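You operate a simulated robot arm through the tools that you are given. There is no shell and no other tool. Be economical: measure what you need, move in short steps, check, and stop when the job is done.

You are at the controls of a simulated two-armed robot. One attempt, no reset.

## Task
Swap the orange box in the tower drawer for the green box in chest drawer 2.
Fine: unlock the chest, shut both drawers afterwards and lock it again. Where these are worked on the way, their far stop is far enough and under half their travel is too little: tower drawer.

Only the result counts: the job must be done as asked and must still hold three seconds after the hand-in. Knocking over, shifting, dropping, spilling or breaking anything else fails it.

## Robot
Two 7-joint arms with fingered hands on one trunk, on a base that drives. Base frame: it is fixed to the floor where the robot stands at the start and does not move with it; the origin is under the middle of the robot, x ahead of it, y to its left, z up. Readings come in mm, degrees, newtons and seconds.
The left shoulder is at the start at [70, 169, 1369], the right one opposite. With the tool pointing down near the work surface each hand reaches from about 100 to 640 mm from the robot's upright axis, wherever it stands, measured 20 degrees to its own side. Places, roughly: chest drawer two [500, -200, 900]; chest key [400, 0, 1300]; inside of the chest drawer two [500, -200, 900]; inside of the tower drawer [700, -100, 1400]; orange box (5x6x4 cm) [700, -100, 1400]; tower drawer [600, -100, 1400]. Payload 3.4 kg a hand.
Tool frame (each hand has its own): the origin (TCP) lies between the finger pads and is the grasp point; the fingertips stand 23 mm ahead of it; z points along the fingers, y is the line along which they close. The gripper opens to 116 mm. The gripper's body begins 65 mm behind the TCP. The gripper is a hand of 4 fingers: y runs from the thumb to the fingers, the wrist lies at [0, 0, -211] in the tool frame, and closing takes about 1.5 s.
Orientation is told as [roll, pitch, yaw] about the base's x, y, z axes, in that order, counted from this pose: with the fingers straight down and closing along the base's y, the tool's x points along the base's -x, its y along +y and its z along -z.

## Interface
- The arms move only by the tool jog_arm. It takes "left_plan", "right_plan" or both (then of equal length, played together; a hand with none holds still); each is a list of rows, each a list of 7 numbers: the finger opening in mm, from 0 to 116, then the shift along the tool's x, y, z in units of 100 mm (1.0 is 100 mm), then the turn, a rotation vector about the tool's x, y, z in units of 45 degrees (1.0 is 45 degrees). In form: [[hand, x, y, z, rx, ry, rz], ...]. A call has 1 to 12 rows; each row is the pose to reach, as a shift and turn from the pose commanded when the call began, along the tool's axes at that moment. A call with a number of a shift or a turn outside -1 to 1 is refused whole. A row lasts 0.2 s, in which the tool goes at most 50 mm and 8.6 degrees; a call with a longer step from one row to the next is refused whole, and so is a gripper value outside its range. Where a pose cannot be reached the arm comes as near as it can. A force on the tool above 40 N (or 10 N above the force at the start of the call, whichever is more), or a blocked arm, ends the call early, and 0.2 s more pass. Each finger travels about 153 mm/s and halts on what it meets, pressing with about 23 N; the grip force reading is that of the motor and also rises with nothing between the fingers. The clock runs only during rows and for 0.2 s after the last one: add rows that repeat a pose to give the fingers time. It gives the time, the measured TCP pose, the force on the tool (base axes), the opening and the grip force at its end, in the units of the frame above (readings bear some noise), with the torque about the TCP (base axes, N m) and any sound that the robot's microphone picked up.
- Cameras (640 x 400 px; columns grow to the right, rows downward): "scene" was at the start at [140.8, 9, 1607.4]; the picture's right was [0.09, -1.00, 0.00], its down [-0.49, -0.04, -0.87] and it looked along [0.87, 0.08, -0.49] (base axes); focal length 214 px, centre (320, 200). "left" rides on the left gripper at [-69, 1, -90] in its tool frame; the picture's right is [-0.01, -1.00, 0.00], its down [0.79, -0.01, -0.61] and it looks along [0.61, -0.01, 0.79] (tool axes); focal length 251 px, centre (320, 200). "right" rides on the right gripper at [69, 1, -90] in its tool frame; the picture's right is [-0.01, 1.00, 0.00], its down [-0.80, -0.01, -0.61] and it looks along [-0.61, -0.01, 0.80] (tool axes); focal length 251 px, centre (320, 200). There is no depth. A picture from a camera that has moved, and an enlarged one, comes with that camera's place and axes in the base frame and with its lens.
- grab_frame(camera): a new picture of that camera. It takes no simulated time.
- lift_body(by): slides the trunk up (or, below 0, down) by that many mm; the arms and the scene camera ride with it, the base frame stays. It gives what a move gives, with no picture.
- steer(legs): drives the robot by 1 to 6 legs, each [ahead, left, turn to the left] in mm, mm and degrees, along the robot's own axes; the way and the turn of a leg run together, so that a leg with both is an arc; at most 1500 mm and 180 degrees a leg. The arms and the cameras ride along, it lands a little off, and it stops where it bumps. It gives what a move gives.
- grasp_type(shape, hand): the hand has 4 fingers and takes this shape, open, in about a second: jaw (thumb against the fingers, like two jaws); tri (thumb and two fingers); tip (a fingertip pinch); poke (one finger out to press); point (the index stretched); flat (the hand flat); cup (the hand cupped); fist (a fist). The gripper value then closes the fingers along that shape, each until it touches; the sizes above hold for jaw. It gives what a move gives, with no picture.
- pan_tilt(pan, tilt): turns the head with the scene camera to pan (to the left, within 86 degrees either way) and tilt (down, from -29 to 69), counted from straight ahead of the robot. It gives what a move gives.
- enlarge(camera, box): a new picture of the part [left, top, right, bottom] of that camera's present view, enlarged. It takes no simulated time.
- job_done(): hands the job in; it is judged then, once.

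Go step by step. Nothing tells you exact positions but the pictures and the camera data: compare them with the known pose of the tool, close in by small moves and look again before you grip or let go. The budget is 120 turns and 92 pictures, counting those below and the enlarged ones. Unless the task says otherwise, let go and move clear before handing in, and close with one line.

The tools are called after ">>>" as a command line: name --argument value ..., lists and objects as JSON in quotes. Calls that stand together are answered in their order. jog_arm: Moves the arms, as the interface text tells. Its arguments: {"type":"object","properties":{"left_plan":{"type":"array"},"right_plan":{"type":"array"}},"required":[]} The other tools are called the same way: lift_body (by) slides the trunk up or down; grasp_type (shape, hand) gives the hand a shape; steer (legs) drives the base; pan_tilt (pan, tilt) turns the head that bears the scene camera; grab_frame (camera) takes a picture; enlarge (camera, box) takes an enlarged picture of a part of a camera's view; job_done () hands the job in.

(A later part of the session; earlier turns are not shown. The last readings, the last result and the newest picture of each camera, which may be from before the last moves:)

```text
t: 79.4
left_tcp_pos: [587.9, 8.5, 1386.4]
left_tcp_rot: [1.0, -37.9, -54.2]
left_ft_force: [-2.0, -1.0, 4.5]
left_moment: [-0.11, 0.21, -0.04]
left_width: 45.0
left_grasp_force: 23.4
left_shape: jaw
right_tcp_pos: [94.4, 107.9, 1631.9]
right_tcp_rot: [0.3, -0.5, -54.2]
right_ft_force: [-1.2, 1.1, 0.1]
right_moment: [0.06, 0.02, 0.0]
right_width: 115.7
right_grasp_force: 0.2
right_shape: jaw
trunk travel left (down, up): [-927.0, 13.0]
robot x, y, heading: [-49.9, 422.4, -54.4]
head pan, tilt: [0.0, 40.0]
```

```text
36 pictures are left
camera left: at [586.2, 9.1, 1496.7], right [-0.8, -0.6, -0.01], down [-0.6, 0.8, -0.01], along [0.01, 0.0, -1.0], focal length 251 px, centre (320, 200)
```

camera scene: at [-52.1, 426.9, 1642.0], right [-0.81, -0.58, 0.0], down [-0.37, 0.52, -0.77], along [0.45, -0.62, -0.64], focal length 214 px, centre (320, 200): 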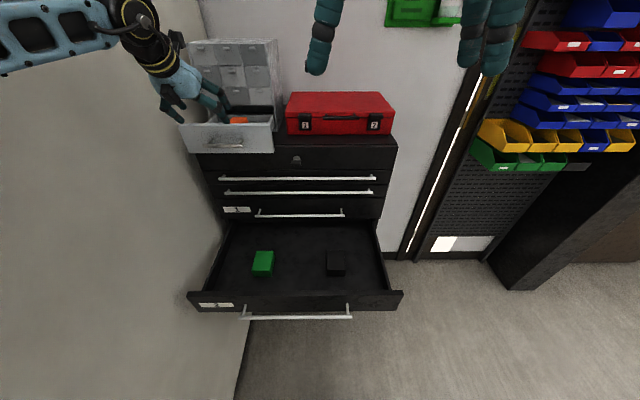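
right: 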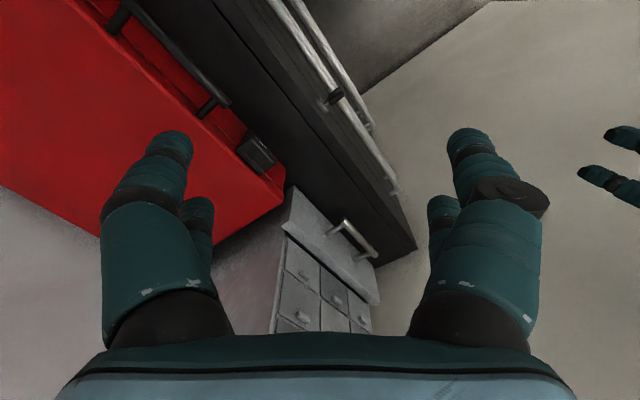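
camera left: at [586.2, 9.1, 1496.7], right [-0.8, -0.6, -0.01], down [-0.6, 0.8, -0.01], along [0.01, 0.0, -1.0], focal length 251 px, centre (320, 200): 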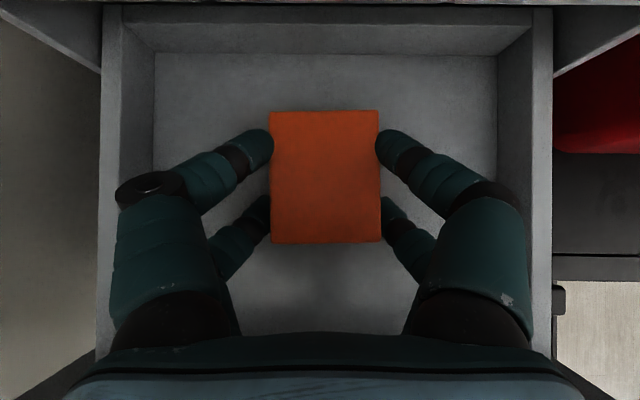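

The box is gripped at 45 mm. I'll lift it up and slightly back.

>>> jog_arm --left_plan '[[30, -0.06, 0, -0.16, 0, 0, 0], [30, -0.12, 0, -0.36, 0, 0, 0], [30, -0.18, 0, -0.56, 0, 0, 0], [30, -0.24, 0, -0.76, 0, 0, 0], [30, -0.3, 0, -0.96, 0, 0, 0], [30, -0.3, 0, -0.96, 0, 0, 0]]'

>>> grab_frame --camera "left"

```text
t: 80.8
left_tcp_pos: [565.8, 35.6, 1478.9]
left_tcp_rot: [0.9, -37.8, -54.2]
left_ft_force: [-0.6, -0.9, -0.5]
left_moment: [0.0, 0.01, -0.01]
left_width: 44.7
left_grasp_force: 22.8
left_shape: jaw
right_tcp_pos: [97.4, 108.4, 1632.8]
right_tcp_rot: [0.2, -0.4, -54.2]
right_ft_force: [-0.1, 0.5, 0.7]
right_moment: [0.01, 0.04, 0.03]
right_width: 115.9
right_grasp_force: 0.1
right_shape: jaw
trunk travel left (down, up): [-927.0, 13.0]
robot x, y, heading: [-49.0, 421.0, -54.5]
head pan, tilt: [0.0, 40.0]
```

```text
35 pictures are left
camera left: at [565.9, 36.4, 1591.1], right [-0.8, -0.6, -0.01], down [-0.6, 0.8, -0.01], along [0.01, 0.0, -1.0], focal length 251 px, centre (320, 200)
```

left: 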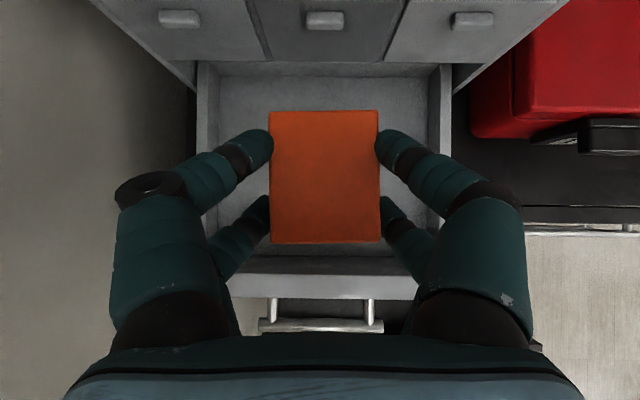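

The orange box is held. I'll back away, move right, then come down over the free middle of drawer 2.

>>> lift_body --by 12

>>> steer --legs '[[-196, 0, 0], [0, -180, 0]]'

>>> lift_body --by -300

>>> grab_frame --camera "left"

```text
t: 81.4
left_tcp_pos: [565.8, 35.2, 1492.4]
left_tcp_rot: [0.9, -37.8, -54.2]
left_ft_force: [0.3, -0.6, -0.7]
left_moment: [0.01, 0.0, 0.0]
left_width: 44.7
left_grasp_force: 22.7
left_shape: jaw
right_tcp_pos: [95.6, 108.7, 1643.8]
right_tcp_rot: [0.3, -0.4, -54.2]
right_ft_force: [-0.1, 0.3, 0.1]
right_moment: [0.05, -0.02, -0.03]
right_width: 115.9
right_grasp_force: 0.0
right_shape: jaw
trunk travel left (down, up): [-939.0, 1.0]
robot x, y, heading: [-49.2, 423.3, -54.3]
head pan, tilt: [0.0, 40.0]
```

```text
t: 84.1
left_tcp_pos: [312.5, 90.6, 1492.1]
left_tcp_rot: [0.6, -37.7, -53.9]
left_ft_force: [-0.2, 0.0, -0.3]
left_moment: [0.02, 0.01, 0.02]
left_width: 44.3
left_grasp_force: 22.8
left_shape: jaw
right_tcp_pos: [-156.7, 164.7, 1644.1]
right_tcp_rot: [0.0, -0.5, -54.2]
right_ft_force: [0.2, -0.5, 0.7]
right_moment: [0.02, 0.02, 0.0]
right_width: 116.0
right_grasp_force: 0.0
right_shape: jaw
trunk travel left (down, up): [-939.0, 1.0]
robot x, y, heading: [-307.2, 474.8, -54.4]
head pan, tilt: [0.0, 40.0]
```

```text
t: 87.1
left_tcp_pos: [309.3, 88.8, 1190.5]
left_tcp_rot: [1.0, -37.9, -54.0]
left_ft_force: [0.0, 0.9, -1.5]
left_moment: [-0.01, -0.01, 0.07]
left_width: 44.7
left_grasp_force: 22.8
left_shape: jaw
right_tcp_pos: [-160.6, 160.0, 1343.6]
right_tcp_rot: [0.2, -0.4, -54.1]
right_ft_force: [0.7, 1.2, 0.2]
right_moment: [0.0, -0.01, -0.01]
right_width: 115.6
right_grasp_force: 0.1
right_shape: jaw
trunk travel left (down, up): [-639.0, 301.0]
robot x, y, heading: [-307.5, 474.9, -54.3]
head pan, tilt: [0.0, 40.0]
```

```text
34 pictures are left
camera left: at [308.7, 88.8, 1302.8], right [-0.8, -0.6, -0.01], down [-0.6, 0.8, -0.01], along [0.01, 0.0, -1.0], focal length 251 px, centre (320, 200)
```

left: 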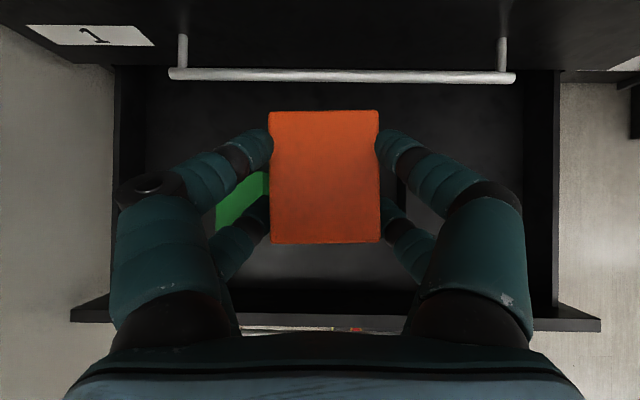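

The drop spot is clear between the green box and the black item. I'll lower further.

>>> lift_body --by -235

>>> grab_frame --camera "left"

>>> grab_frame --camera "scene"

```text
t: 89.5
left_tcp_pos: [310.1, 87.2, 956.6]
left_tcp_rot: [0.9, -37.9, -54.0]
left_ft_force: [-0.2, 0.6, -1.0]
left_moment: [0.03, 0.01, -0.01]
left_width: 44.9
left_grasp_force: 23.3
left_shape: jaw
right_tcp_pos: [-160.2, 159.4, 1109.1]
right_tcp_rot: [0.2, -0.4, -54.1]
right_ft_force: [0.6, 0.5, 0.0]
right_moment: [0.02, -0.01, -0.01]
right_width: 115.7
right_grasp_force: 0.0
right_shape: jaw
trunk travel left (down, up): [-404.0, 536.0]
robot x, y, heading: [-309.3, 474.2, -54.1]
head pan, tilt: [0.0, 40.0]
```

```text
33 pictures are left
camera left: at [308.6, 88.8, 1067.9], right [-0.8, -0.6, -0.01], down [-0.6, 0.8, -0.01], along [0.01, 0.0, -1.0], focal length 251 px, centre (320, 200)
```

left: 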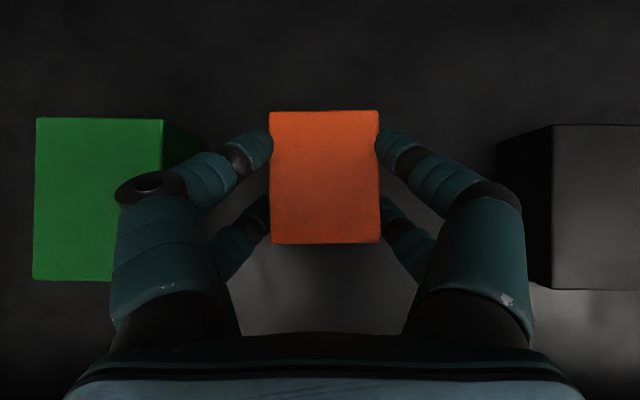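

```text
32 pictures are left
camera scene: at [-229.3, 364.0, 1118.9], right [-0.81, -0.59, 0.0], down [-0.38, 0.52, -0.77], along [0.45, -0.62, -0.64], focal length 214 px, centre (320, 200)
```

scene: 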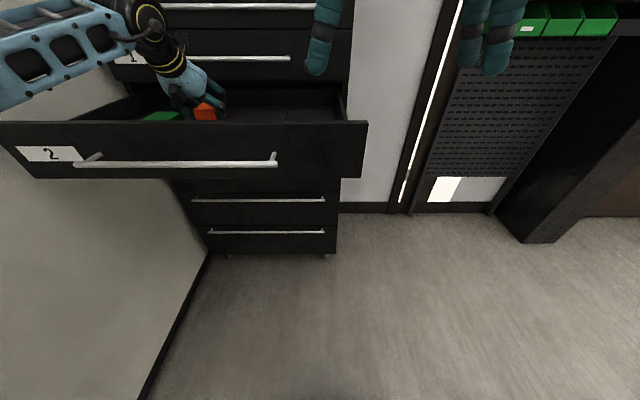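

>>> lift_body --by -22

>>> jog_arm --left_plan '[[30, 0.03, 0, 0.04, 0, 0, 0], [30, 0.03, 0, 0.04, 0, 0, 0]]'

>>> grab_frame --camera "left"

```text
t: 90.2
left_tcp_pos: [309.6, 88.5, 934.5]
left_tcp_rot: [0.8, -37.7, -54.1]
left_ft_force: [-0.5, 0.2, -0.4]
left_moment: [0.01, 0.02, 0.01]
left_width: 44.5
left_grasp_force: 23.5
left_shape: jaw
right_tcp_pos: [-160.9, 158.2, 1086.1]
right_tcp_rot: [0.3, -0.4, -54.2]
right_ft_force: [0.5, -1.2, 0.6]
right_moment: [-0.02, 0.01, 0.02]
right_width: 115.8
right_grasp_force: 0.1
right_shape: jaw
trunk travel left (down, up): [-382.0, 558.0]
robot x, y, heading: [-307.9, 473.2, -54.1]
head pan, tilt: [0.0, 40.0]
```

```text
t: 90.8
left_tcp_pos: [309.9, 88.2, 929.3]
left_tcp_rot: [0.9, -37.8, -54.0]
left_ft_force: [0.0, 1.1, -1.2]
left_moment: [0.01, 0.02, -0.01]
left_width: 44.8
left_grasp_force: 23.2
left_shape: jaw
right_tcp_pos: [-161.3, 159.3, 1088.3]
right_tcp_rot: [0.2, -0.4, -54.1]
right_ft_force: [-0.8, 0.5, 0.3]
right_moment: [0.02, -0.03, -0.01]
right_width: 115.7
right_grasp_force: 0.0
right_shape: jaw
trunk travel left (down, up): [-382.0, 558.0]
robot x, y, heading: [-311.9, 472.4, -54.2]
head pan, tilt: [0.0, 40.0]
```

```text
31 pictures are left
camera left: at [308.3, 89.0, 1041.1], right [-0.8, -0.6, -0.01], down [-0.6, 0.8, -0.01], along [0.01, 0.0, -1.0], focal length 251 px, centre (320, 200)
```

left: 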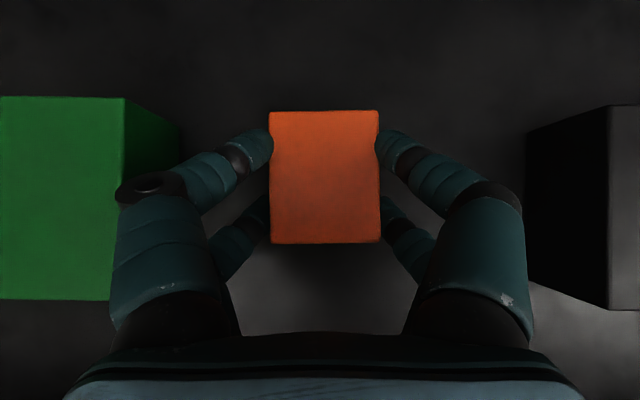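

>>> jog_arm --left_plan '[[30, 0.012, 0, 0.016, 0, 0, 0], [30, 0.024, 0, 0.032, 0, 0, 0], [30, 0.024, 0, 0.032, 0, 0, 0]]'

```text
t: 91.6
left_tcp_pos: [309.6, 88.5, 925.5]
left_tcp_rot: [0.9, -37.7, -54.0]
left_ft_force: [0.0, 0.3, -1.1]
left_moment: [-0.02, 0.03, -0.02]
left_width: 44.6
left_grasp_force: 23.1
left_shape: jaw
right_tcp_pos: [-161.0, 159.5, 1087.4]
right_tcp_rot: [0.3, -0.4, -54.1]
right_ft_force: [0.4, 0.1, 0.1]
right_moment: [0.01, -0.04, 0.02]
right_width: 115.7
right_grasp_force: 0.1
right_shape: jaw
trunk travel left (down, up): [-382.0, 558.0]
robot x, y, heading: [-309.0, 471.1, -54.3]
head pan, tilt: [0.0, 40.0]
```

>>> jog_arm --left_plan '[[30, 0.012, 0, 0.016, 0, 0, 0], [30, 0.024, 0, 0.032, 0, 0, 0], [30, 0.036, 0, 0.048, 0, 0, 0], [30, 0.048, 0, 0.064, 0, 0, 0]]'

```text
t: 92.6
left_tcp_pos: [308.4, 89.0, 922.3]
left_tcp_rot: [0.7, -38.2, -54.0]
left_ft_force: [3.7, -4.0, 20.8]
left_moment: [-0.37, 0.29, 0.16]
left_width: 44.4
left_grasp_force: 23.0
left_shape: jaw
right_tcp_pos: [-163.9, 161.0, 1087.6]
right_tcp_rot: [0.3, -0.7, -54.2]
right_ft_force: [-0.3, -0.4, 1.1]
right_moment: [-0.02, -0.03, 0.0]
right_width: 115.8
right_grasp_force: 0.0
right_shape: jaw
trunk travel left (down, up): [-382.0, 558.0]
robot x, y, heading: [-306.0, 473.9, -53.9]
head pan, tilt: [0.0, 40.0]
```

The box is on the floor of drawer 2. I'll ease off, release and lift away.

>>> jog_arm --left_plan '[[30, -0.018, 0, -0.024, 0, 0, 0], [60, -0.018, 0, -0.024, 0, 0, 0], [80, -0.018, 0, -0.024, 0, 0, 0], [80, -0.018, 0, -0.024, 0, 0, 0], [80, -0.018, 0, -0.024, 0, 0, 0]]'

>>> lift_body --by 120

>>> grab_frame --camera "left"

```text
t: 93.8
left_tcp_pos: [308.7, 90.4, 923.0]
left_tcp_rot: [0.9, -37.8, -54.0]
left_ft_force: [4.7, 3.1, 14.4]
left_moment: [-0.19, 0.28, -0.01]
left_width: 75.2
left_grasp_force: 0.0
left_shape: jaw
right_tcp_pos: [-162.3, 161.8, 1087.7]
right_tcp_rot: [0.2, -0.5, -54.1]
right_ft_force: [-1.1, -0.2, 0.2]
right_moment: [0.0, -0.01, -0.02]
right_width: 116.4
right_grasp_force: 0.0
right_shape: jaw
trunk travel left (down, up): [-382.0, 558.0]
robot x, y, heading: [-312.5, 472.6, -54.0]
head pan, tilt: [0.0, 40.0]
```

```text
t: 95.3
left_tcp_pos: [309.8, 88.6, 1040.6]
left_tcp_rot: [0.9, -37.8, -54.1]
left_ft_force: [0.7, -0.3, 0.7]
left_moment: [0.03, 0.02, -0.02]
left_width: 79.5
left_grasp_force: 0.0
left_shape: jaw
right_tcp_pos: [-160.6, 158.4, 1206.4]
right_tcp_rot: [0.2, -0.4, -54.2]
right_ft_force: [0.1, -0.2, -0.2]
right_moment: [-0.01, 0.0, -0.03]
right_width: 116.0
right_grasp_force: 0.1
right_shape: jaw
trunk travel left (down, up): [-502.0, 438.0]
robot x, y, heading: [-311.4, 472.8, -54.4]
head pan, tilt: [0.0, 40.0]
```

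```text
30 pictures are left
camera left: at [309.0, 88.7, 1152.3], right [-0.8, -0.6, -0.01], down [-0.6, 0.8, -0.01], along [0.01, 0.0, -1.0], focal length 251 px, centre (320, 200)
```

left: 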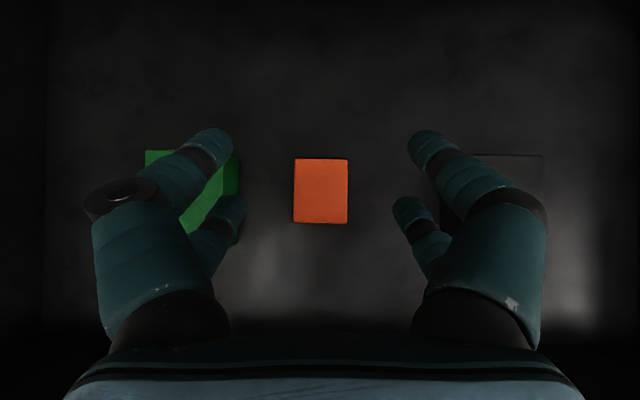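

The orange box is placed. The green box is 124 mm further left, roughly 72x91 mm with its top at about z 928. I'll move over it.

>>> steer --legs '[[-7, 124, 0]]'

>>> jog_arm --left_plan '[[110, 0, 0, 0, 0, 0, 0], [110, 0, 0, 0, 0, 0, 0]]'

>>> grab_frame --camera "left"

```text
t: 96.6
left_tcp_pos: [401.7, 163.6, 1041.7]
left_tcp_rot: [0.9, -37.8, -54.1]
left_ft_force: [0.4, -0.1, -0.4]
left_moment: [-0.01, -0.02, 0.0]
left_width: 79.6
left_grasp_force: 0.1
left_shape: jaw
right_tcp_pos: [-68.6, 234.9, 1206.6]
right_tcp_rot: [0.3, -0.4, -54.1]
right_ft_force: [-1.4, 0.4, 0.2]
right_moment: [0.0, 0.0, 0.03]
right_width: 115.6
right_grasp_force: 0.1
right_shape: jaw
trunk travel left (down, up): [-502.0, 438.0]
robot x, y, heading: [-212.8, 551.1, -54.2]
head pan, tilt: [0.0, 40.0]
```

```text
t: 97.2
left_tcp_pos: [403.8, 163.6, 1042.1]
left_tcp_rot: [0.9, -37.8, -54.1]
left_ft_force: [0.3, -0.7, -0.3]
left_moment: [-0.04, 0.01, -0.02]
left_width: 109.8
left_grasp_force: 0.0
left_shape: jaw
right_tcp_pos: [-67.5, 236.8, 1208.0]
right_tcp_rot: [0.2, -0.4, -54.1]
right_ft_force: [0.8, -0.3, 0.4]
right_moment: [-0.01, 0.0, 0.02]
right_width: 115.9
right_grasp_force: 0.1
right_shape: jaw
trunk travel left (down, up): [-502.0, 438.0]
robot x, y, heading: [-215.3, 545.4, -54.3]
head pan, tilt: [0.0, 40.0]
```

```text
29 pictures are left
camera left: at [402.6, 164.7, 1152.3], right [-0.8, -0.6, -0.01], down [-0.6, 0.8, -0.01], along [0.01, 0.0, -1.0], focal length 251 px, centre (320, 200)
```

left: 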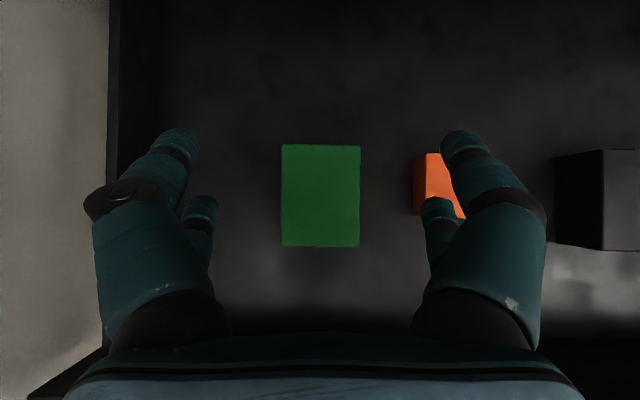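

Centred on the green box. I'll lower and close on it.

>>> lift_body --by -112

>>> grab_frame --camera "left"

```text
t: 98.6
left_tcp_pos: [402.4, 163.4, 929.6]
left_tcp_rot: [1.0, -37.9, -54.2]
left_ft_force: [-0.6, -0.8, 0.5]
left_moment: [0.04, 0.0, 0.0]
left_width: 109.9
left_grasp_force: 0.1
left_shape: jaw
right_tcp_pos: [-67.3, 235.5, 1095.3]
right_tcp_rot: [0.4, -0.5, -54.1]
right_ft_force: [0.5, -0.3, -0.1]
right_moment: [-0.01, -0.04, 0.03]
right_width: 115.8
right_grasp_force: 0.1
right_shape: jaw
trunk travel left (down, up): [-390.0, 550.0]
robot x, y, heading: [-215.6, 547.4, -54.3]
head pan, tilt: [0.0, 40.0]
```

```text
28 pictures are left
camera left: at [402.1, 164.6, 1040.6], right [-0.8, -0.6, -0.01], down [-0.6, 0.8, -0.01], along [0.01, 0.0, -1.0], focal length 251 px, centre (320, 200)
```

left: 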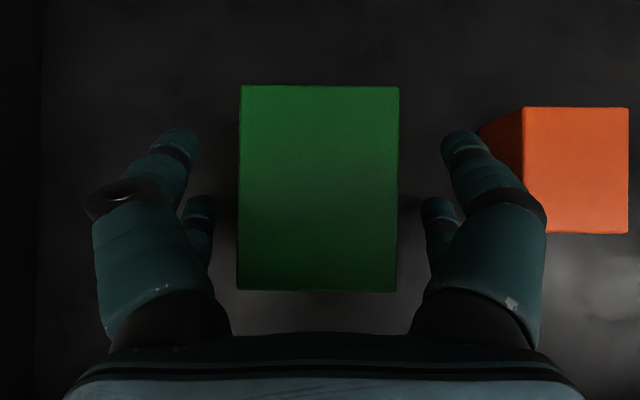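

>>> jog_arm --left_plan '[[90, 0, 0, 0, 0, 0, 0], [70, 0, 0, 0, 0, 0, 0], [50, 0, 0, 0, 0, 0, 0], [45, 0, 0, 0, 0, 0, 0], [45, 0, 0, 0, 0, 0, 0], [45, 0, 0, 0, 0, 0, 0]]'

>>> lift_body --by 120

>>> grab_frame --camera "left"

```text
t: 100.0
left_tcp_pos: [403.1, 164.2, 928.7]
left_tcp_rot: [0.9, -37.8, -54.2]
left_ft_force: [-0.4, 0.4, 0.4]
left_moment: [0.0, 0.02, 0.06]
left_width: 63.4
left_grasp_force: 23.2
left_shape: jaw
right_tcp_pos: [-68.0, 235.8, 1094.5]
right_tcp_rot: [0.3, -0.4, -54.0]
right_ft_force: [0.6, 0.6, 0.2]
right_moment: [0.02, 0.02, 0.02]
right_width: 115.9
right_grasp_force: 0.0
right_shape: jaw
trunk travel left (down, up): [-390.0, 550.0]
robot x, y, heading: [-210.5, 551.5, -54.1]
head pan, tilt: [0.0, 40.0]
```

```text
t: 101.5
left_tcp_pos: [403.0, 163.6, 1049.5]
left_tcp_rot: [0.9, -37.8, -54.1]
left_ft_force: [-0.3, 0.0, -1.7]
left_moment: [-0.02, 0.01, -0.01]
left_width: 63.2
left_grasp_force: 22.8
left_shape: jaw
right_tcp_pos: [-66.0, 234.8, 1214.5]
right_tcp_rot: [0.2, -0.3, -54.1]
right_ft_force: [-0.2, 0.5, 1.6]
right_moment: [-0.01, 0.01, 0.02]
right_width: 116.0
right_grasp_force: 0.0
right_shape: jaw
trunk travel left (down, up): [-510.0, 430.0]
robot x, y, heading: [-217.7, 548.1, -54.4]
head pan, tilt: [0.0, 40.0]
```

```text
27 pictures are left
camera left: at [402.8, 164.1, 1159.9], right [-0.8, -0.6, -0.01], down [-0.6, 0.8, -0.01], along [0.01, 0.0, -1.0], focal length 251 px, centre (320, 200)
```

left: 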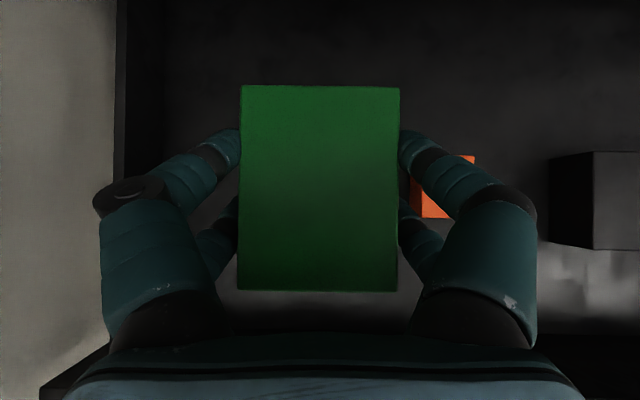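

The green box is held. I'll back off clear of the tower drawer, raise, align sideways and look.

>>> steer --legs '[[-80, 0, 0]]'

>>> lift_body --by 400

>>> lift_body --by 28

>>> jog_arm --left_plan '[[45, -0.08, 0, -0.1, 0, 0, 0], [45, -0.16, 0, -0.21, 0, 0, 0], [45, -0.16, 0, -0.21, 0, 0, 0]]'

>>> steer --legs '[[110, 56, 0]]'

>>> grab_frame --camera "left"

```text
t: 102.5
left_tcp_pos: [356.1, 228.7, 1047.7]
left_tcp_rot: [0.9, -37.8, -54.1]
left_ft_force: [-0.5, 0.0, -2.5]
left_moment: [-0.02, 0.01, -0.03]
left_width: 63.3
left_grasp_force: 23.1
left_shape: jaw
right_tcp_pos: [-114.9, 299.3, 1214.0]
right_tcp_rot: [0.2, -0.4, -54.3]
right_ft_force: [0.3, 0.4, -0.4]
right_moment: [0.0, -0.01, 0.0]
right_width: 115.8
right_grasp_force: 0.1
right_shape: jaw
trunk travel left (down, up): [-510.0, 430.0]
robot x, y, heading: [-261.1, 614.6, -54.4]
head pan, tilt: [0.0, 40.0]
```

```text
t: 106.4
left_tcp_pos: [357.3, 227.8, 1448.2]
left_tcp_rot: [0.9, -37.8, -54.1]
left_ft_force: [0.7, -0.5, -3.4]
left_moment: [-0.01, 0.06, 0.0]
left_width: 63.2
left_grasp_force: 22.9
left_shape: jaw
right_tcp_pos: [-114.1, 299.7, 1614.4]
right_tcp_rot: [0.2, -0.5, -54.2]
right_ft_force: [0.6, 0.5, 0.3]
right_moment: [0.0, -0.01, 0.0]
right_width: 115.9
right_grasp_force: 0.0
right_shape: jaw
trunk travel left (down, up): [-910.0, 30.0]
robot x, y, heading: [-262.7, 610.0, -54.2]
head pan, tilt: [0.0, 40.0]
```

```text
t: 107.1
left_tcp_pos: [356.6, 228.4, 1476.5]
left_tcp_rot: [0.9, -37.8, -54.1]
left_ft_force: [0.1, 0.1, -2.0]
left_moment: [0.02, 0.0, 0.02]
left_width: 62.7
left_grasp_force: 22.6
left_shape: jaw
right_tcp_pos: [-112.8, 300.6, 1643.8]
right_tcp_rot: [0.2, -0.4, -54.2]
right_ft_force: [0.5, -0.6, -0.1]
right_moment: [0.0, 0.06, 0.01]
right_width: 115.8
right_grasp_force: 0.0
right_shape: jaw
trunk travel left (down, up): [-938.0, 2.0]
robot x, y, heading: [-261.8, 609.8, -54.1]
head pan, tilt: [0.0, 40.0]
```

```text
t: 107.9
left_tcp_pos: [356.0, 226.8, 1501.6]
left_tcp_rot: [0.9, -37.7, -54.0]
left_ft_force: [0.6, -0.7, -2.6]
left_moment: [0.01, 0.02, -0.02]
left_width: 63.6
left_grasp_force: 22.7
left_shape: jaw
right_tcp_pos: [-113.3, 298.5, 1642.7]
right_tcp_rot: [0.2, -0.4, -54.2]
right_ft_force: [0.2, 0.7, 0.3]
right_moment: [-0.02, -0.01, 0.0]
right_width: 116.0
right_grasp_force: 0.0
right_shape: jaw
trunk travel left (down, up): [-938.0, 2.0]
robot x, y, heading: [-260.0, 613.5, -54.1]
head pan, tilt: [0.0, 40.0]
```

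```text
t: 109.2
left_tcp_pos: [456.7, 175.3, 1508.5]
left_tcp_rot: [1.1, -38.0, -54.3]
left_ft_force: [-0.9, -0.7, -1.6]
left_moment: [0.0, 0.0, -0.03]
left_width: 63.2
left_grasp_force: 22.7
left_shape: jaw
right_tcp_pos: [-13.2, 247.3, 1644.6]
right_tcp_rot: [0.3, -0.6, -54.2]
right_ft_force: [-0.9, 0.4, -0.1]
right_moment: [-0.02, -0.04, -0.01]
right_width: 115.9
right_grasp_force: 0.2
right_shape: jaw
trunk travel left (down, up): [-938.0, 2.0]
robot x, y, heading: [-148.9, 560.4, -54.2]
head pan, tilt: [0.0, 40.0]
```

```text
26 pictures are left
camera left: at [455.3, 176.5, 1619.4], right [-0.8, -0.6, -0.01], down [-0.6, 0.8, -0.01], along [0.02, -0.01, -1.0], focal length 251 px, centre (320, 200)
```

left: 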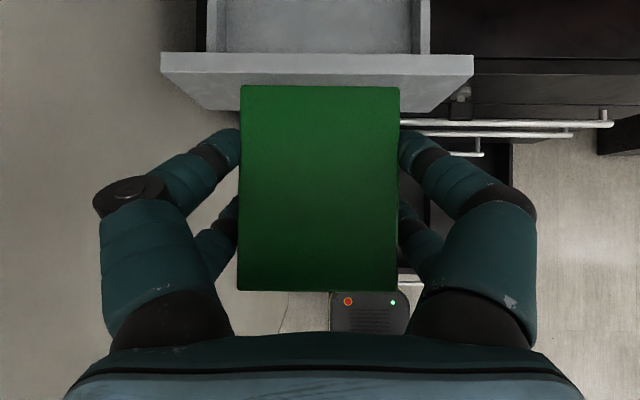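

The box is aligned with the tower drawer. I'll drive forward 163 mm over it.

>>> steer --legs '[[163, 0, 0]]'

>>> grab_frame --camera "left"

>>> enlarge --camera "scene" --box '[100, 40, 340, 190]'

```text
t: 110.6
left_tcp_pos: [554.9, 45.1, 1507.3]
left_tcp_rot: [0.9, -38.0, -54.1]
left_ft_force: [-0.4, 0.1, -2.3]
left_moment: [-0.02, -0.03, 0.01]
left_width: 63.0
left_grasp_force: 23.4
left_shape: jaw
right_tcp_pos: [84.7, 116.6, 1644.8]
right_tcp_rot: [0.4, -0.8, -54.1]
right_ft_force: [0.0, 1.3, -0.1]
right_moment: [-0.05, -0.02, -0.01]
right_width: 115.7
right_grasp_force: 0.1
right_shape: jaw
trunk travel left (down, up): [-938.0, 2.0]
robot x, y, heading: [-59.4, 427.5, -54.3]
head pan, tilt: [0.0, 40.0]
```

```text
25 pictures are left
camera left: at [554.0, 46.1, 1618.1], right [-0.8, -0.6, -0.01], down [-0.6, 0.8, -0.01], along [0.01, -0.01, -1.0], focal length 251 px, centre (320, 200)
```

left: 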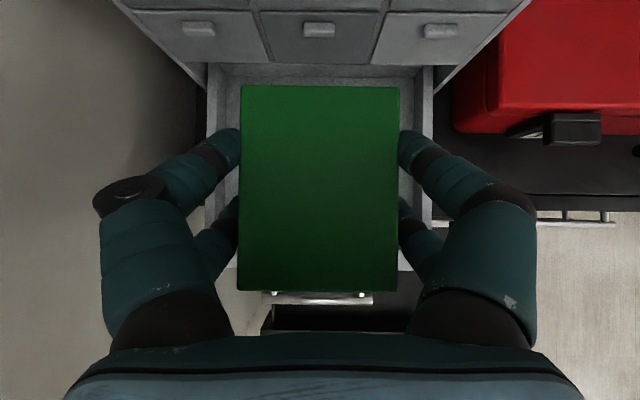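

```text
2.67 times, centred on (220, 115) of scene
camera zoom: at [16.4, 321.9, 1653.4], right [-0.81, -0.58, 0.0], down [-0.37, 0.52, -0.77], along [0.45, -0.62, -0.64], focal length 572 px, centre (587, 427)
```

zoom: 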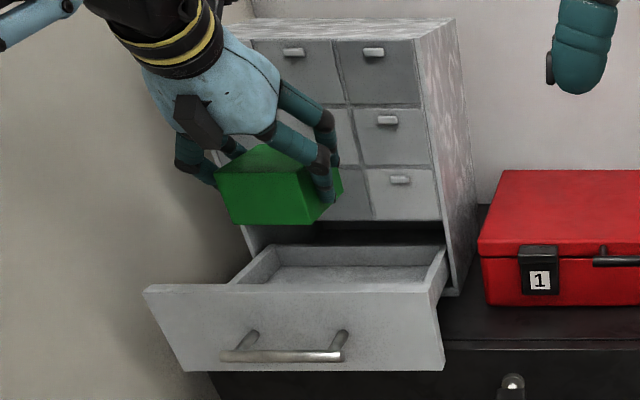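

>>> jog_arm --left_plan '[[45, -0.174, 0, 0.135, 0, 0, 0], [45, -0.05, 0, 0.29, 0, 0, 0], [45, 0.07, 0, 0.45, 0, 0, 0], [45, 0.195, 0, 0.608, 0, 0, 0], [45, 0.195, 0, 0.608, 0, 0, 0]]'

>>> enlarge --camera "scene" --box '[100, 40, 340, 190]'

>>> grab_frame --camera "left"

```text
t: 111.8
left_tcp_pos: [572.8, 24.6, 1444.5]
left_tcp_rot: [0.8, -38.0, -54.1]
left_ft_force: [0.3, -0.1, -2.4]
left_moment: [-0.01, 0.03, 0.01]
left_width: 63.0
left_grasp_force: 23.2
left_shape: jaw
left hand out of reach, approached as far as the arm can: row 1, 2
right_tcp_pos: [90.3, 113.1, 1643.1]
right_tcp_rot: [0.3, -0.5, -54.1]
right_ft_force: [0.5, -1.0, 0.5]
right_moment: [-0.04, -0.02, -0.03]
right_width: 116.0
right_grasp_force: 0.0
right_shape: jaw
trunk travel left (down, up): [-938.0, 2.0]
robot x, y, heading: [-58.5, 426.2, -54.3]
head pan, tilt: [0.0, 40.0]
```

```text
2.67 times, centred on (220, 115) of scene
camera zoom: at [21.0, 318.1, 1652.9], right [-0.81, -0.58, 0.0], down [-0.38, 0.52, -0.77], along [0.45, -0.62, -0.64], focal length 572 px, centre (587, 427)
```

zoom: 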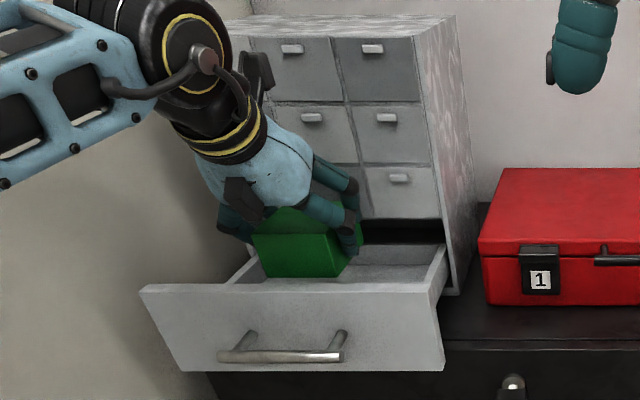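

```text
22 pictures are left
camera left: at [572.3, 25.5, 1555.1], right [-0.8, -0.6, -0.01], down [-0.6, 0.8, -0.01], along [0.01, 0.0, -1.0], focal length 251 px, centre (320, 200)
```

left: 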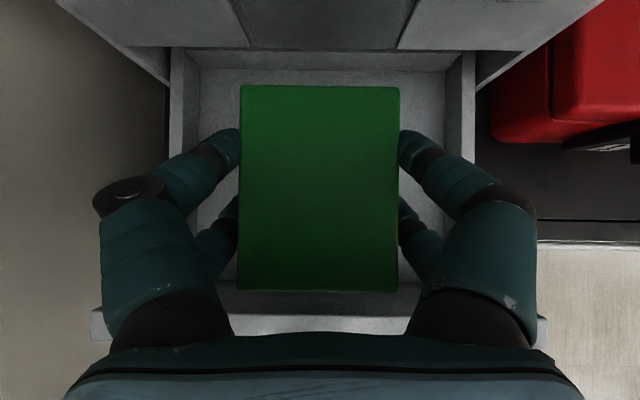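

>>> jog_arm --left_plan '[[45, 0.1, 0, 0.13, 0, 0, 0], [45, 0.2, 0, 0.26, 0, 0, 0], [45, 0.28, 0, 0.36, 0, 0, 0], [45, 0.31, 0, 0.4, 0, 0, 0], [45, 0.325, 0, 0.42, 0, 0, 0], [45, 0.34, 0, 0.44, 0, 0, 0], [45, 0.34, 0, 0.44, 0, 0, 0]]'

```text
t: 113.4
left_tcp_pos: [572.7, 25.7, 1390.6]
left_tcp_rot: [0.8, -38.0, -54.2]
left_ft_force: [2.0, 1.4, 12.9]
left_moment: [-0.02, -0.08, -0.03]
left_width: 62.8
left_grasp_force: 23.2
left_shape: jaw
right_tcp_pos: [87.4, 115.2, 1644.7]
right_tcp_rot: [0.2, -0.6, -54.1]
right_ft_force: [-0.2, 0.3, 0.3]
right_moment: [0.02, -0.02, -0.01]
right_width: 115.8
right_grasp_force: 0.0
right_shape: jaw
trunk travel left (down, up): [-938.0, 2.0]
robot x, y, heading: [-58.7, 424.3, -54.0]
head pan, tilt: [0.0, 40.0]
```

The box touches the drawer floor. I'll release and lift out.

>>> jog_arm --left_plan '[[70, -0.01, 0, -0.015, 0, 0, 0], [90, -0.01, 0, -0.015, 0, 0, 0], [100, -0.01, 0, -0.015, 0, 0, 0], [100, -0.01, 0, -0.015, 0, 0, 0], [100, -0.08, 0, -0.2, 0, 0, 0], [100, -0.15, 0, -0.4, 0, 0, 0], [100, -0.22, 0, -0.6, 0, 0, 0], [100, -0.28, 0, -0.8, 0, 0, 0], [100, -0.3, 0, -0.96, 0, 0, 0], [100, -0.3, 0, -0.96, 0, 0, 0]]'

>>> grab_frame --camera "left"

```text
t: 115.6
left_tcp_pos: [550.2, 50.5, 1482.9]
left_tcp_rot: [0.9, -37.9, -54.0]
left_ft_force: [-1.2, -0.3, 0.1]
left_moment: [0.03, -0.02, 0.0]
left_width: 100.0
left_grasp_force: 0.1
left_shape: jaw
right_tcp_pos: [88.5, 113.8, 1644.0]
right_tcp_rot: [0.3, -0.4, -54.2]
right_ft_force: [-0.4, -0.1, 0.4]
right_moment: [0.02, 0.02, 0.01]
right_width: 116.0
right_grasp_force: 0.1
right_shape: jaw
trunk travel left (down, up): [-938.0, 2.0]
robot x, y, heading: [-55.2, 424.6, -54.2]
head pan, tilt: [0.0, 40.0]
```

```text
21 pictures are left
camera left: at [549.3, 52.3, 1594.4], right [-0.8, -0.6, -0.01], down [-0.6, 0.8, -0.01], along [0.01, 0.0, -1.0], focal length 251 px, centre (320, 200)
```

left: 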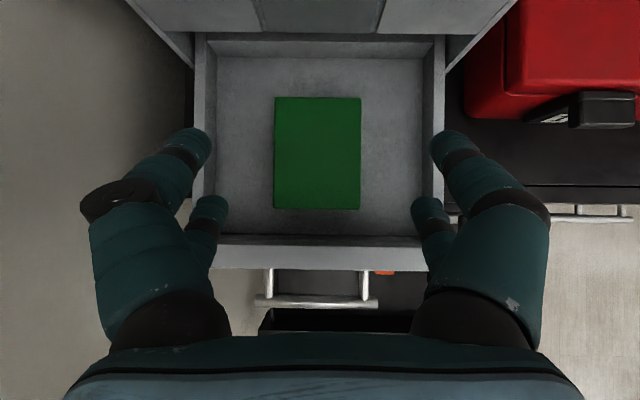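

The green box is in the tower drawer. Next I shut drawer 2: back off, close the fingers, lower, and push its front left of the handle.

>>> steer --legs '[[-420, 0, 0], [0, 36, 0]]'

>>> jog_arm --left_plan '[[50, 0, 0, 0, 0, 0, 0], [0, 0, 0, 0, 0, 0, 0], [0, 0, 0, 0, 0, 0, 0], [0, 0, 0, 0, 0, 0, 0]]'

>>> lift_body --by -400

>>> lift_body --by -145

>>> grab_frame --camera "scene"

>>> grab_frame --camera "left"

```text
t: 118.7
left_tcp_pos: [322.4, 411.5, 1484.9]
left_tcp_rot: [1.4, -37.9, -54.4]
left_ft_force: [-0.7, 0.0, -0.5]
left_moment: [0.03, -0.04, 0.01]
left_width: 99.9
left_grasp_force: 0.1
left_shape: jaw
right_tcp_pos: [-140.0, 472.8, 1642.4]
right_tcp_rot: [0.6, -0.5, -54.1]
right_ft_force: [-0.2, 0.1, 0.6]
right_moment: [0.04, -0.03, -0.01]
right_width: 115.6
right_grasp_force: 0.1
right_shape: jaw
trunk travel left (down, up): [-938.0, 2.0]
robot x, y, heading: [-273.7, 793.9, -54.2]
head pan, tilt: [0.0, 40.0]
```

```text
t: 119.7
left_tcp_pos: [331.7, 417.3, 1483.1]
left_tcp_rot: [0.9, -37.8, -54.1]
left_ft_force: [0.2, -0.7, -0.5]
left_moment: [0.04, 0.02, 0.01]
left_width: 0.0
left_grasp_force: 22.6
left_shape: jaw
right_tcp_pos: [-129.2, 478.5, 1644.0]
right_tcp_rot: [0.1, -0.5, -54.0]
right_ft_force: [-0.3, 0.2, -0.8]
right_moment: [0.02, 0.01, -0.01]
right_width: 116.0
right_grasp_force: 0.0
right_shape: jaw
trunk travel left (down, up): [-938.0, 2.0]
robot x, y, heading: [-276.3, 792.8, -54.3]
head pan, tilt: [0.0, 40.0]
```

```text
t: 123.5
left_tcp_pos: [330.7, 416.8, 1083.3]
left_tcp_rot: [0.9, -37.9, -54.1]
left_ft_force: [0.4, 0.2, -0.2]
left_moment: [0.03, 0.03, -0.03]
left_width: 0.2
left_grasp_force: 23.1
left_shape: jaw
right_tcp_pos: [-132.0, 477.4, 1242.6]
right_tcp_rot: [0.3, -0.6, -54.2]
right_ft_force: [-0.7, 0.8, -0.2]
right_moment: [-0.01, 0.01, -0.03]
right_width: 115.6
right_grasp_force: 0.1
right_shape: jaw
trunk travel left (down, up): [-538.0, 402.0]
robot x, y, heading: [-276.8, 792.0, -54.4]
head pan, tilt: [0.0, 40.0]
```

```text
t: 125.2
left_tcp_pos: [331.9, 416.4, 938.3]
left_tcp_rot: [0.9, -37.9, -54.1]
left_ft_force: [-0.7, 0.0, 0.3]
left_moment: [0.02, 0.02, 0.0]
left_width: 0.0
left_grasp_force: 23.3
left_shape: jaw
right_tcp_pos: [-130.7, 477.7, 1099.4]
right_tcp_rot: [0.2, -0.5, -54.1]
right_ft_force: [-0.1, -0.2, 0.3]
right_moment: [0.02, -0.01, 0.03]
right_width: 115.8
right_grasp_force: 0.1
right_shape: jaw
trunk travel left (down, up): [-393.0, 547.0]
robot x, y, heading: [-275.9, 793.4, -54.1]
head pan, tilt: [0.0, 40.0]
```

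```text
20 pictures are left
camera scene: at [-198.7, 682.5, 1107.9], right [-0.81, -0.58, 0.0], down [-0.38, 0.52, -0.77], along [0.45, -0.62, -0.64], focal length 214 px, centre (320, 200)
```

scene: 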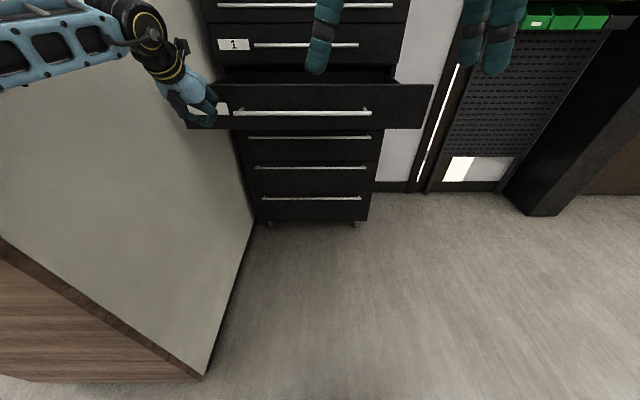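

```text
19 pictures are left
camera left: at [330.1, 417.2, 1049.3], right [-0.8, -0.6, -0.01], down [-0.6, 0.8, -0.01], along [0.01, 0.0, -1.0], focal length 251 px, centre (320, 200)
```

left: 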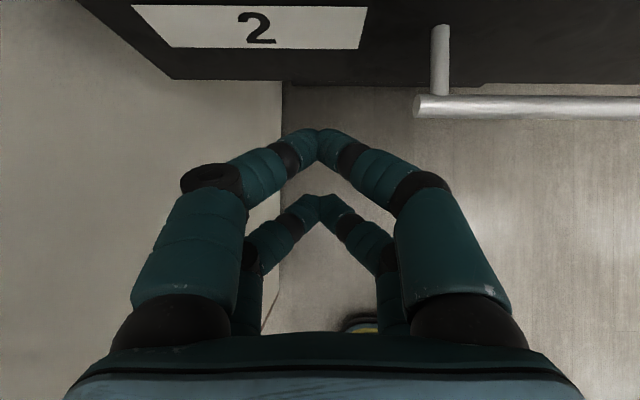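

>>> jog_arm --left_plan '[[0, 0, 0.12, 0, 0, 0, 0], [0, 0, 0.12, 0, 0, 0, 0]]'

>>> steer --legs '[[120, 0, 0]]'

>>> grab_frame --camera "left"

```text
t: 125.8
left_tcp_pos: [342.0, 423.1, 938.2]
left_tcp_rot: [0.9, -38.0, -54.1]
left_ft_force: [0.7, -0.2, -0.4]
left_moment: [-0.02, -0.01, 0.01]
left_width: 0.0
left_grasp_force: 22.8
left_shape: jaw
right_tcp_pos: [-129.9, 477.7, 1097.9]
right_tcp_rot: [0.3, -0.6, -54.1]
right_ft_force: [0.3, -0.2, -0.7]
right_moment: [-0.02, 0.01, -0.02]
right_width: 115.7
right_grasp_force: 0.1
right_shape: jaw
trunk travel left (down, up): [-393.0, 547.0]
robot x, y, heading: [-276.9, 791.2, -54.2]
head pan, tilt: [0.0, 40.0]
```

```text
t: 127.0
left_tcp_pos: [409.3, 327.3, 938.8]
left_tcp_rot: [0.9, -37.9, -54.1]
left_ft_force: [-0.7, 0.0, 0.6]
left_moment: [-0.02, -0.01, 0.01]
left_width: 0.0
left_grasp_force: 22.7
left_shape: jaw
right_tcp_pos: [-63.4, 381.2, 1097.8]
right_tcp_rot: [0.4, -0.5, -54.0]
right_ft_force: [0.2, 0.0, 0.1]
right_moment: [0.0, 0.02, -0.01]
right_width: 115.8
right_grasp_force: 0.1
right_shape: jaw
trunk travel left (down, up): [-393.0, 547.0]
robot x, y, heading: [-205.9, 691.6, -54.0]
head pan, tilt: [0.0, 40.0]
```

```text
18 pictures are left
camera left: at [408.0, 329.3, 1050.6], right [-0.8, -0.6, -0.01], down [-0.6, 0.8, -0.01], along [0.01, 0.0, -1.0], focal length 251 px, centre (320, 200)
```

left: 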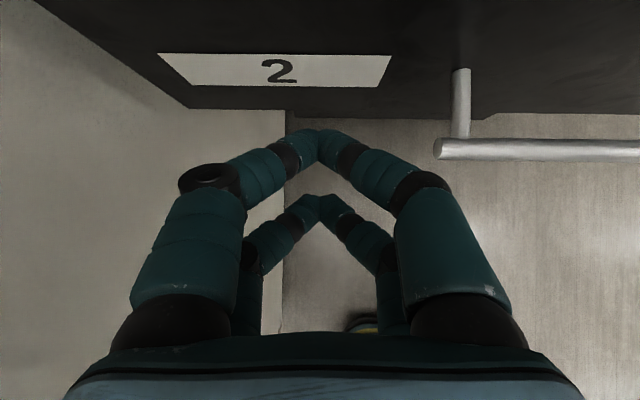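

The drawer was pushed and coasted a little ahead of the hand, now at about 230 mm. I'll keep pushing in shorter legs.

>>> steer --legs '[[80, 0, 0], [60, 0, 0], [60, 0, 0]]'

>>> grab_frame --camera "left"

```text
t: 129.2
left_tcp_pos: [529.6, 165.1, 940.1]
left_tcp_rot: [1.0, -37.8, -54.0]
left_ft_force: [-0.2, 0.4, -0.1]
left_moment: [0.02, 0.01, 0.01]
left_width: 0.0
left_grasp_force: 23.4
left_shape: jaw
right_tcp_pos: [56.6, 218.3, 1098.9]
right_tcp_rot: [0.3, -0.5, -54.0]
right_ft_force: [0.6, 0.7, -0.3]
right_moment: [0.02, 0.01, -0.03]
right_width: 115.9
right_grasp_force: 0.0
right_shape: jaw
trunk travel left (down, up): [-393.0, 547.0]
robot x, y, heading: [-93.2, 529.8, -53.9]
head pan, tilt: [0.0, 40.0]
```

```text
17 pictures are left
camera left: at [527.5, 166.0, 1050.6], right [-0.8, -0.6, -0.01], down [-0.6, 0.8, -0.01], along [0.01, 0.0, -1.0], focal length 251 px, centre (320, 200)
```

left: 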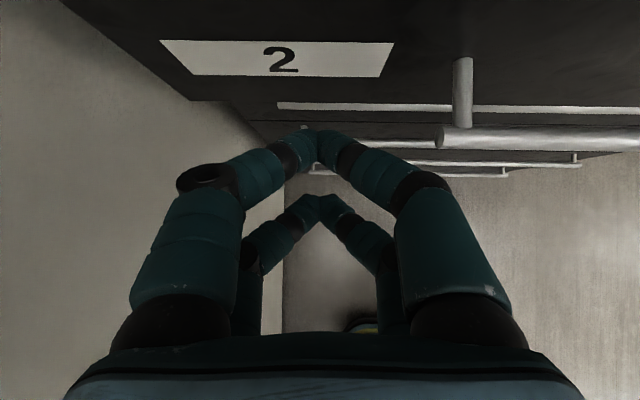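

>>> steer --legs '[[75, 0, 0]]'

>>> grab_frame --camera "left"

```text
t: 130.4
left_tcp_pos: [572.1, 106.3, 938.9]
left_tcp_rot: [1.0, -37.2, -53.9]
left_ft_force: [-1.5, 0.5, 0.2]
left_moment: [0.03, -0.01, 0.0]
left_width: 0.1
left_grasp_force: 23.8
left_shape: jaw
right_tcp_pos: [100.7, 158.0, 1098.9]
right_tcp_rot: [0.4, -0.5, -53.9]
right_ft_force: [0.0, -0.2, -0.3]
right_moment: [0.02, 0.03, 0.01]
right_width: 115.9
right_grasp_force: 0.0
right_shape: jaw
trunk travel left (down, up): [-393.0, 547.0]
robot x, y, heading: [-46.6, 475.3, -54.1]
head pan, tilt: [0.0, 40.0]
stopped in leg 1: the force on the tool passed its limit at 57 N (the readings are from after the stop); the commanded pose is now the measured one
```

```text
16 pictures are left
camera left: at [571.1, 106.5, 1049.3], right [-0.8, -0.6, -0.01], down [-0.6, 0.8, 0.0], along [0.01, 0.01, -1.0], focal length 251 px, centre (320, 200)
```

left: 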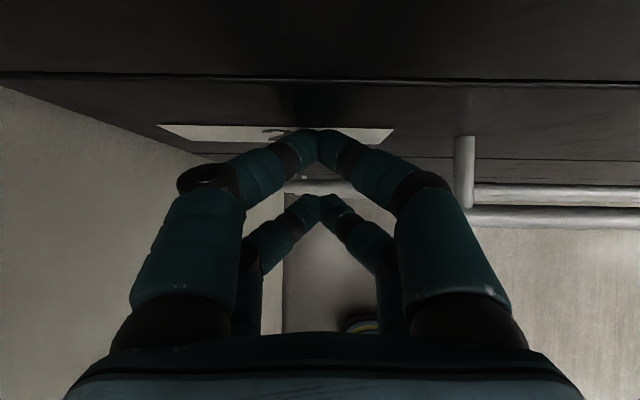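

Drawer 2 is flush. I'll back off, rise, and push the tower drawer shut above its handle.

>>> steer --legs '[[-200, -46, 0]]'

>>> lift_body --by 400

>>> lift_body --by 80

>>> grab_frame --camera "left"

>>> grab_frame --camera "scene"

```text
t: 132.0
left_tcp_pos: [416.3, 242.2, 937.0]
left_tcp_rot: [0.9, -37.4, -54.0]
left_ft_force: [-0.5, -0.1, 0.6]
left_moment: [0.01, 0.01, 0.02]
left_width: 0.1
left_grasp_force: 23.4
left_shape: jaw
right_tcp_pos: [-54.3, 296.0, 1098.2]
right_tcp_rot: [0.3, -0.5, -54.1]
right_ft_force: [-0.1, 0.3, 0.1]
right_moment: [-0.06, 0.03, -0.02]
right_width: 115.8
right_grasp_force: 0.0
right_shape: jaw
trunk travel left (down, up): [-393.0, 547.0]
robot x, y, heading: [-200.9, 608.4, -54.1]
head pan, tilt: [0.0, 40.0]
```

```text
t: 135.8
left_tcp_pos: [416.8, 242.4, 1336.7]
left_tcp_rot: [0.9, -37.4, -54.0]
left_ft_force: [0.4, -0.1, -0.1]
left_moment: [0.03, -0.02, 0.0]
left_width: 0.0
left_grasp_force: 22.8
left_shape: jaw
right_tcp_pos: [-53.7, 294.7, 1498.3]
right_tcp_rot: [0.2, -0.4, -54.2]
right_ft_force: [0.4, -0.3, 1.0]
right_moment: [0.01, -0.01, 0.0]
right_width: 116.2
right_grasp_force: 0.0
right_shape: jaw
trunk travel left (down, up): [-793.0, 147.0]
robot x, y, heading: [-201.1, 609.8, -54.1]
head pan, tilt: [0.0, 40.0]
```

```text
t: 137.0
left_tcp_pos: [416.4, 243.3, 1416.8]
left_tcp_rot: [0.9, -37.3, -54.0]
left_ft_force: [-0.8, 0.5, -0.6]
left_moment: [0.0, 0.02, 0.0]
left_width: 0.0
left_grasp_force: 22.8
left_shape: jaw
right_tcp_pos: [-54.4, 294.7, 1578.8]
right_tcp_rot: [0.2, -0.4, -54.1]
right_ft_force: [0.4, -0.3, 0.1]
right_moment: [-0.02, -0.01, 0.01]
right_width: 115.9
right_grasp_force: 0.0
right_shape: jaw
trunk travel left (down, up): [-873.0, 67.0]
robot x, y, heading: [-201.9, 609.1, -54.2]
head pan, tilt: [0.0, 40.0]
```

```text
15 pictures are left
camera left: at [416.4, 243.0, 1528.6], right [-0.8, -0.6, -0.01], down [-0.6, 0.8, 0.0], along [0.01, 0.0, -1.0], focal length 251 px, centre (320, 200)
```

left: 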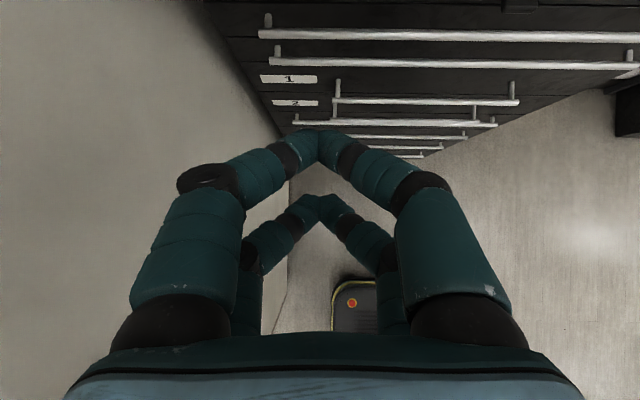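

```text
14 pictures are left
camera scene: at [-122.5, 500.1, 1587.8], right [-0.81, -0.59, 0.0], down [-0.38, 0.52, -0.77], along [0.45, -0.62, -0.64], focal length 214 px, centre (320, 200)
```

scene: 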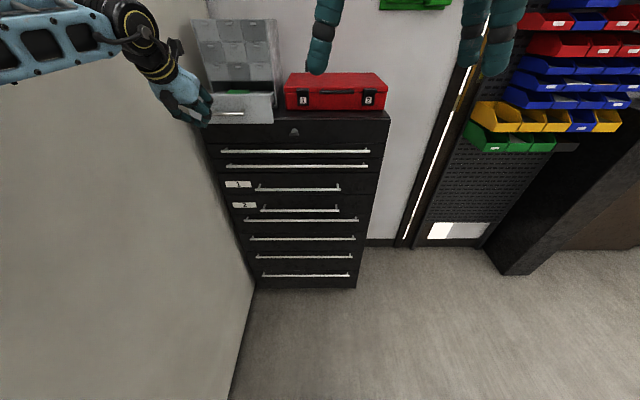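

Drawer 2 is closed and the tower drawer still needs shutting. I'll push it in short legs.

>>> steer --legs '[[120, 0, 0], [50, 0, 0], [50, 0, 0]]'

>>> grab_frame --camera "left"

```text
t: 139.3
left_tcp_pos: [537.8, 74.5, 1421.7]
left_tcp_rot: [0.9, -37.9, -54.0]
left_ft_force: [-0.3, 1.3, 0.3]
left_moment: [-0.06, -0.01, 0.01]
left_width: 0.0
left_grasp_force: 22.9
left_shape: jaw
right_tcp_pos: [66.1, 127.5, 1581.4]
right_tcp_rot: [0.3, -1.0, -54.1]
right_ft_force: [-1.0, 0.7, 0.9]
right_moment: [-0.06, 0.01, -0.03]
right_width: 115.9
right_grasp_force: 0.0
right_shape: jaw
trunk travel left (down, up): [-873.0, 67.0]
robot x, y, heading: [-74.4, 433.5, -54.3]
head pan, tilt: [0.0, 40.0]
```

```text
13 pictures are left
camera left: at [537.2, 74.7, 1534.1], right [-0.8, -0.6, -0.01], down [-0.6, 0.8, -0.01], along [0.01, 0.0, -1.0], focal length 251 px, centre (320, 200)
```

left: 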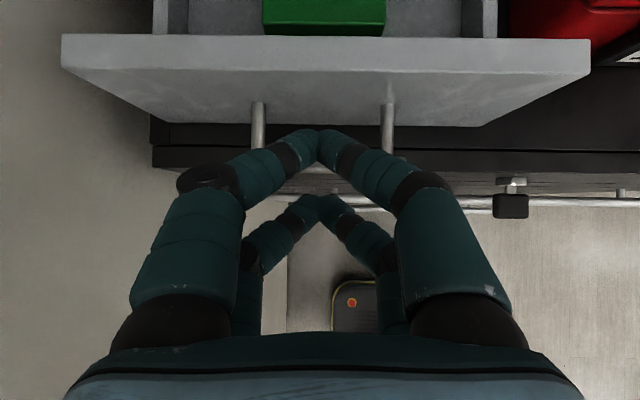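

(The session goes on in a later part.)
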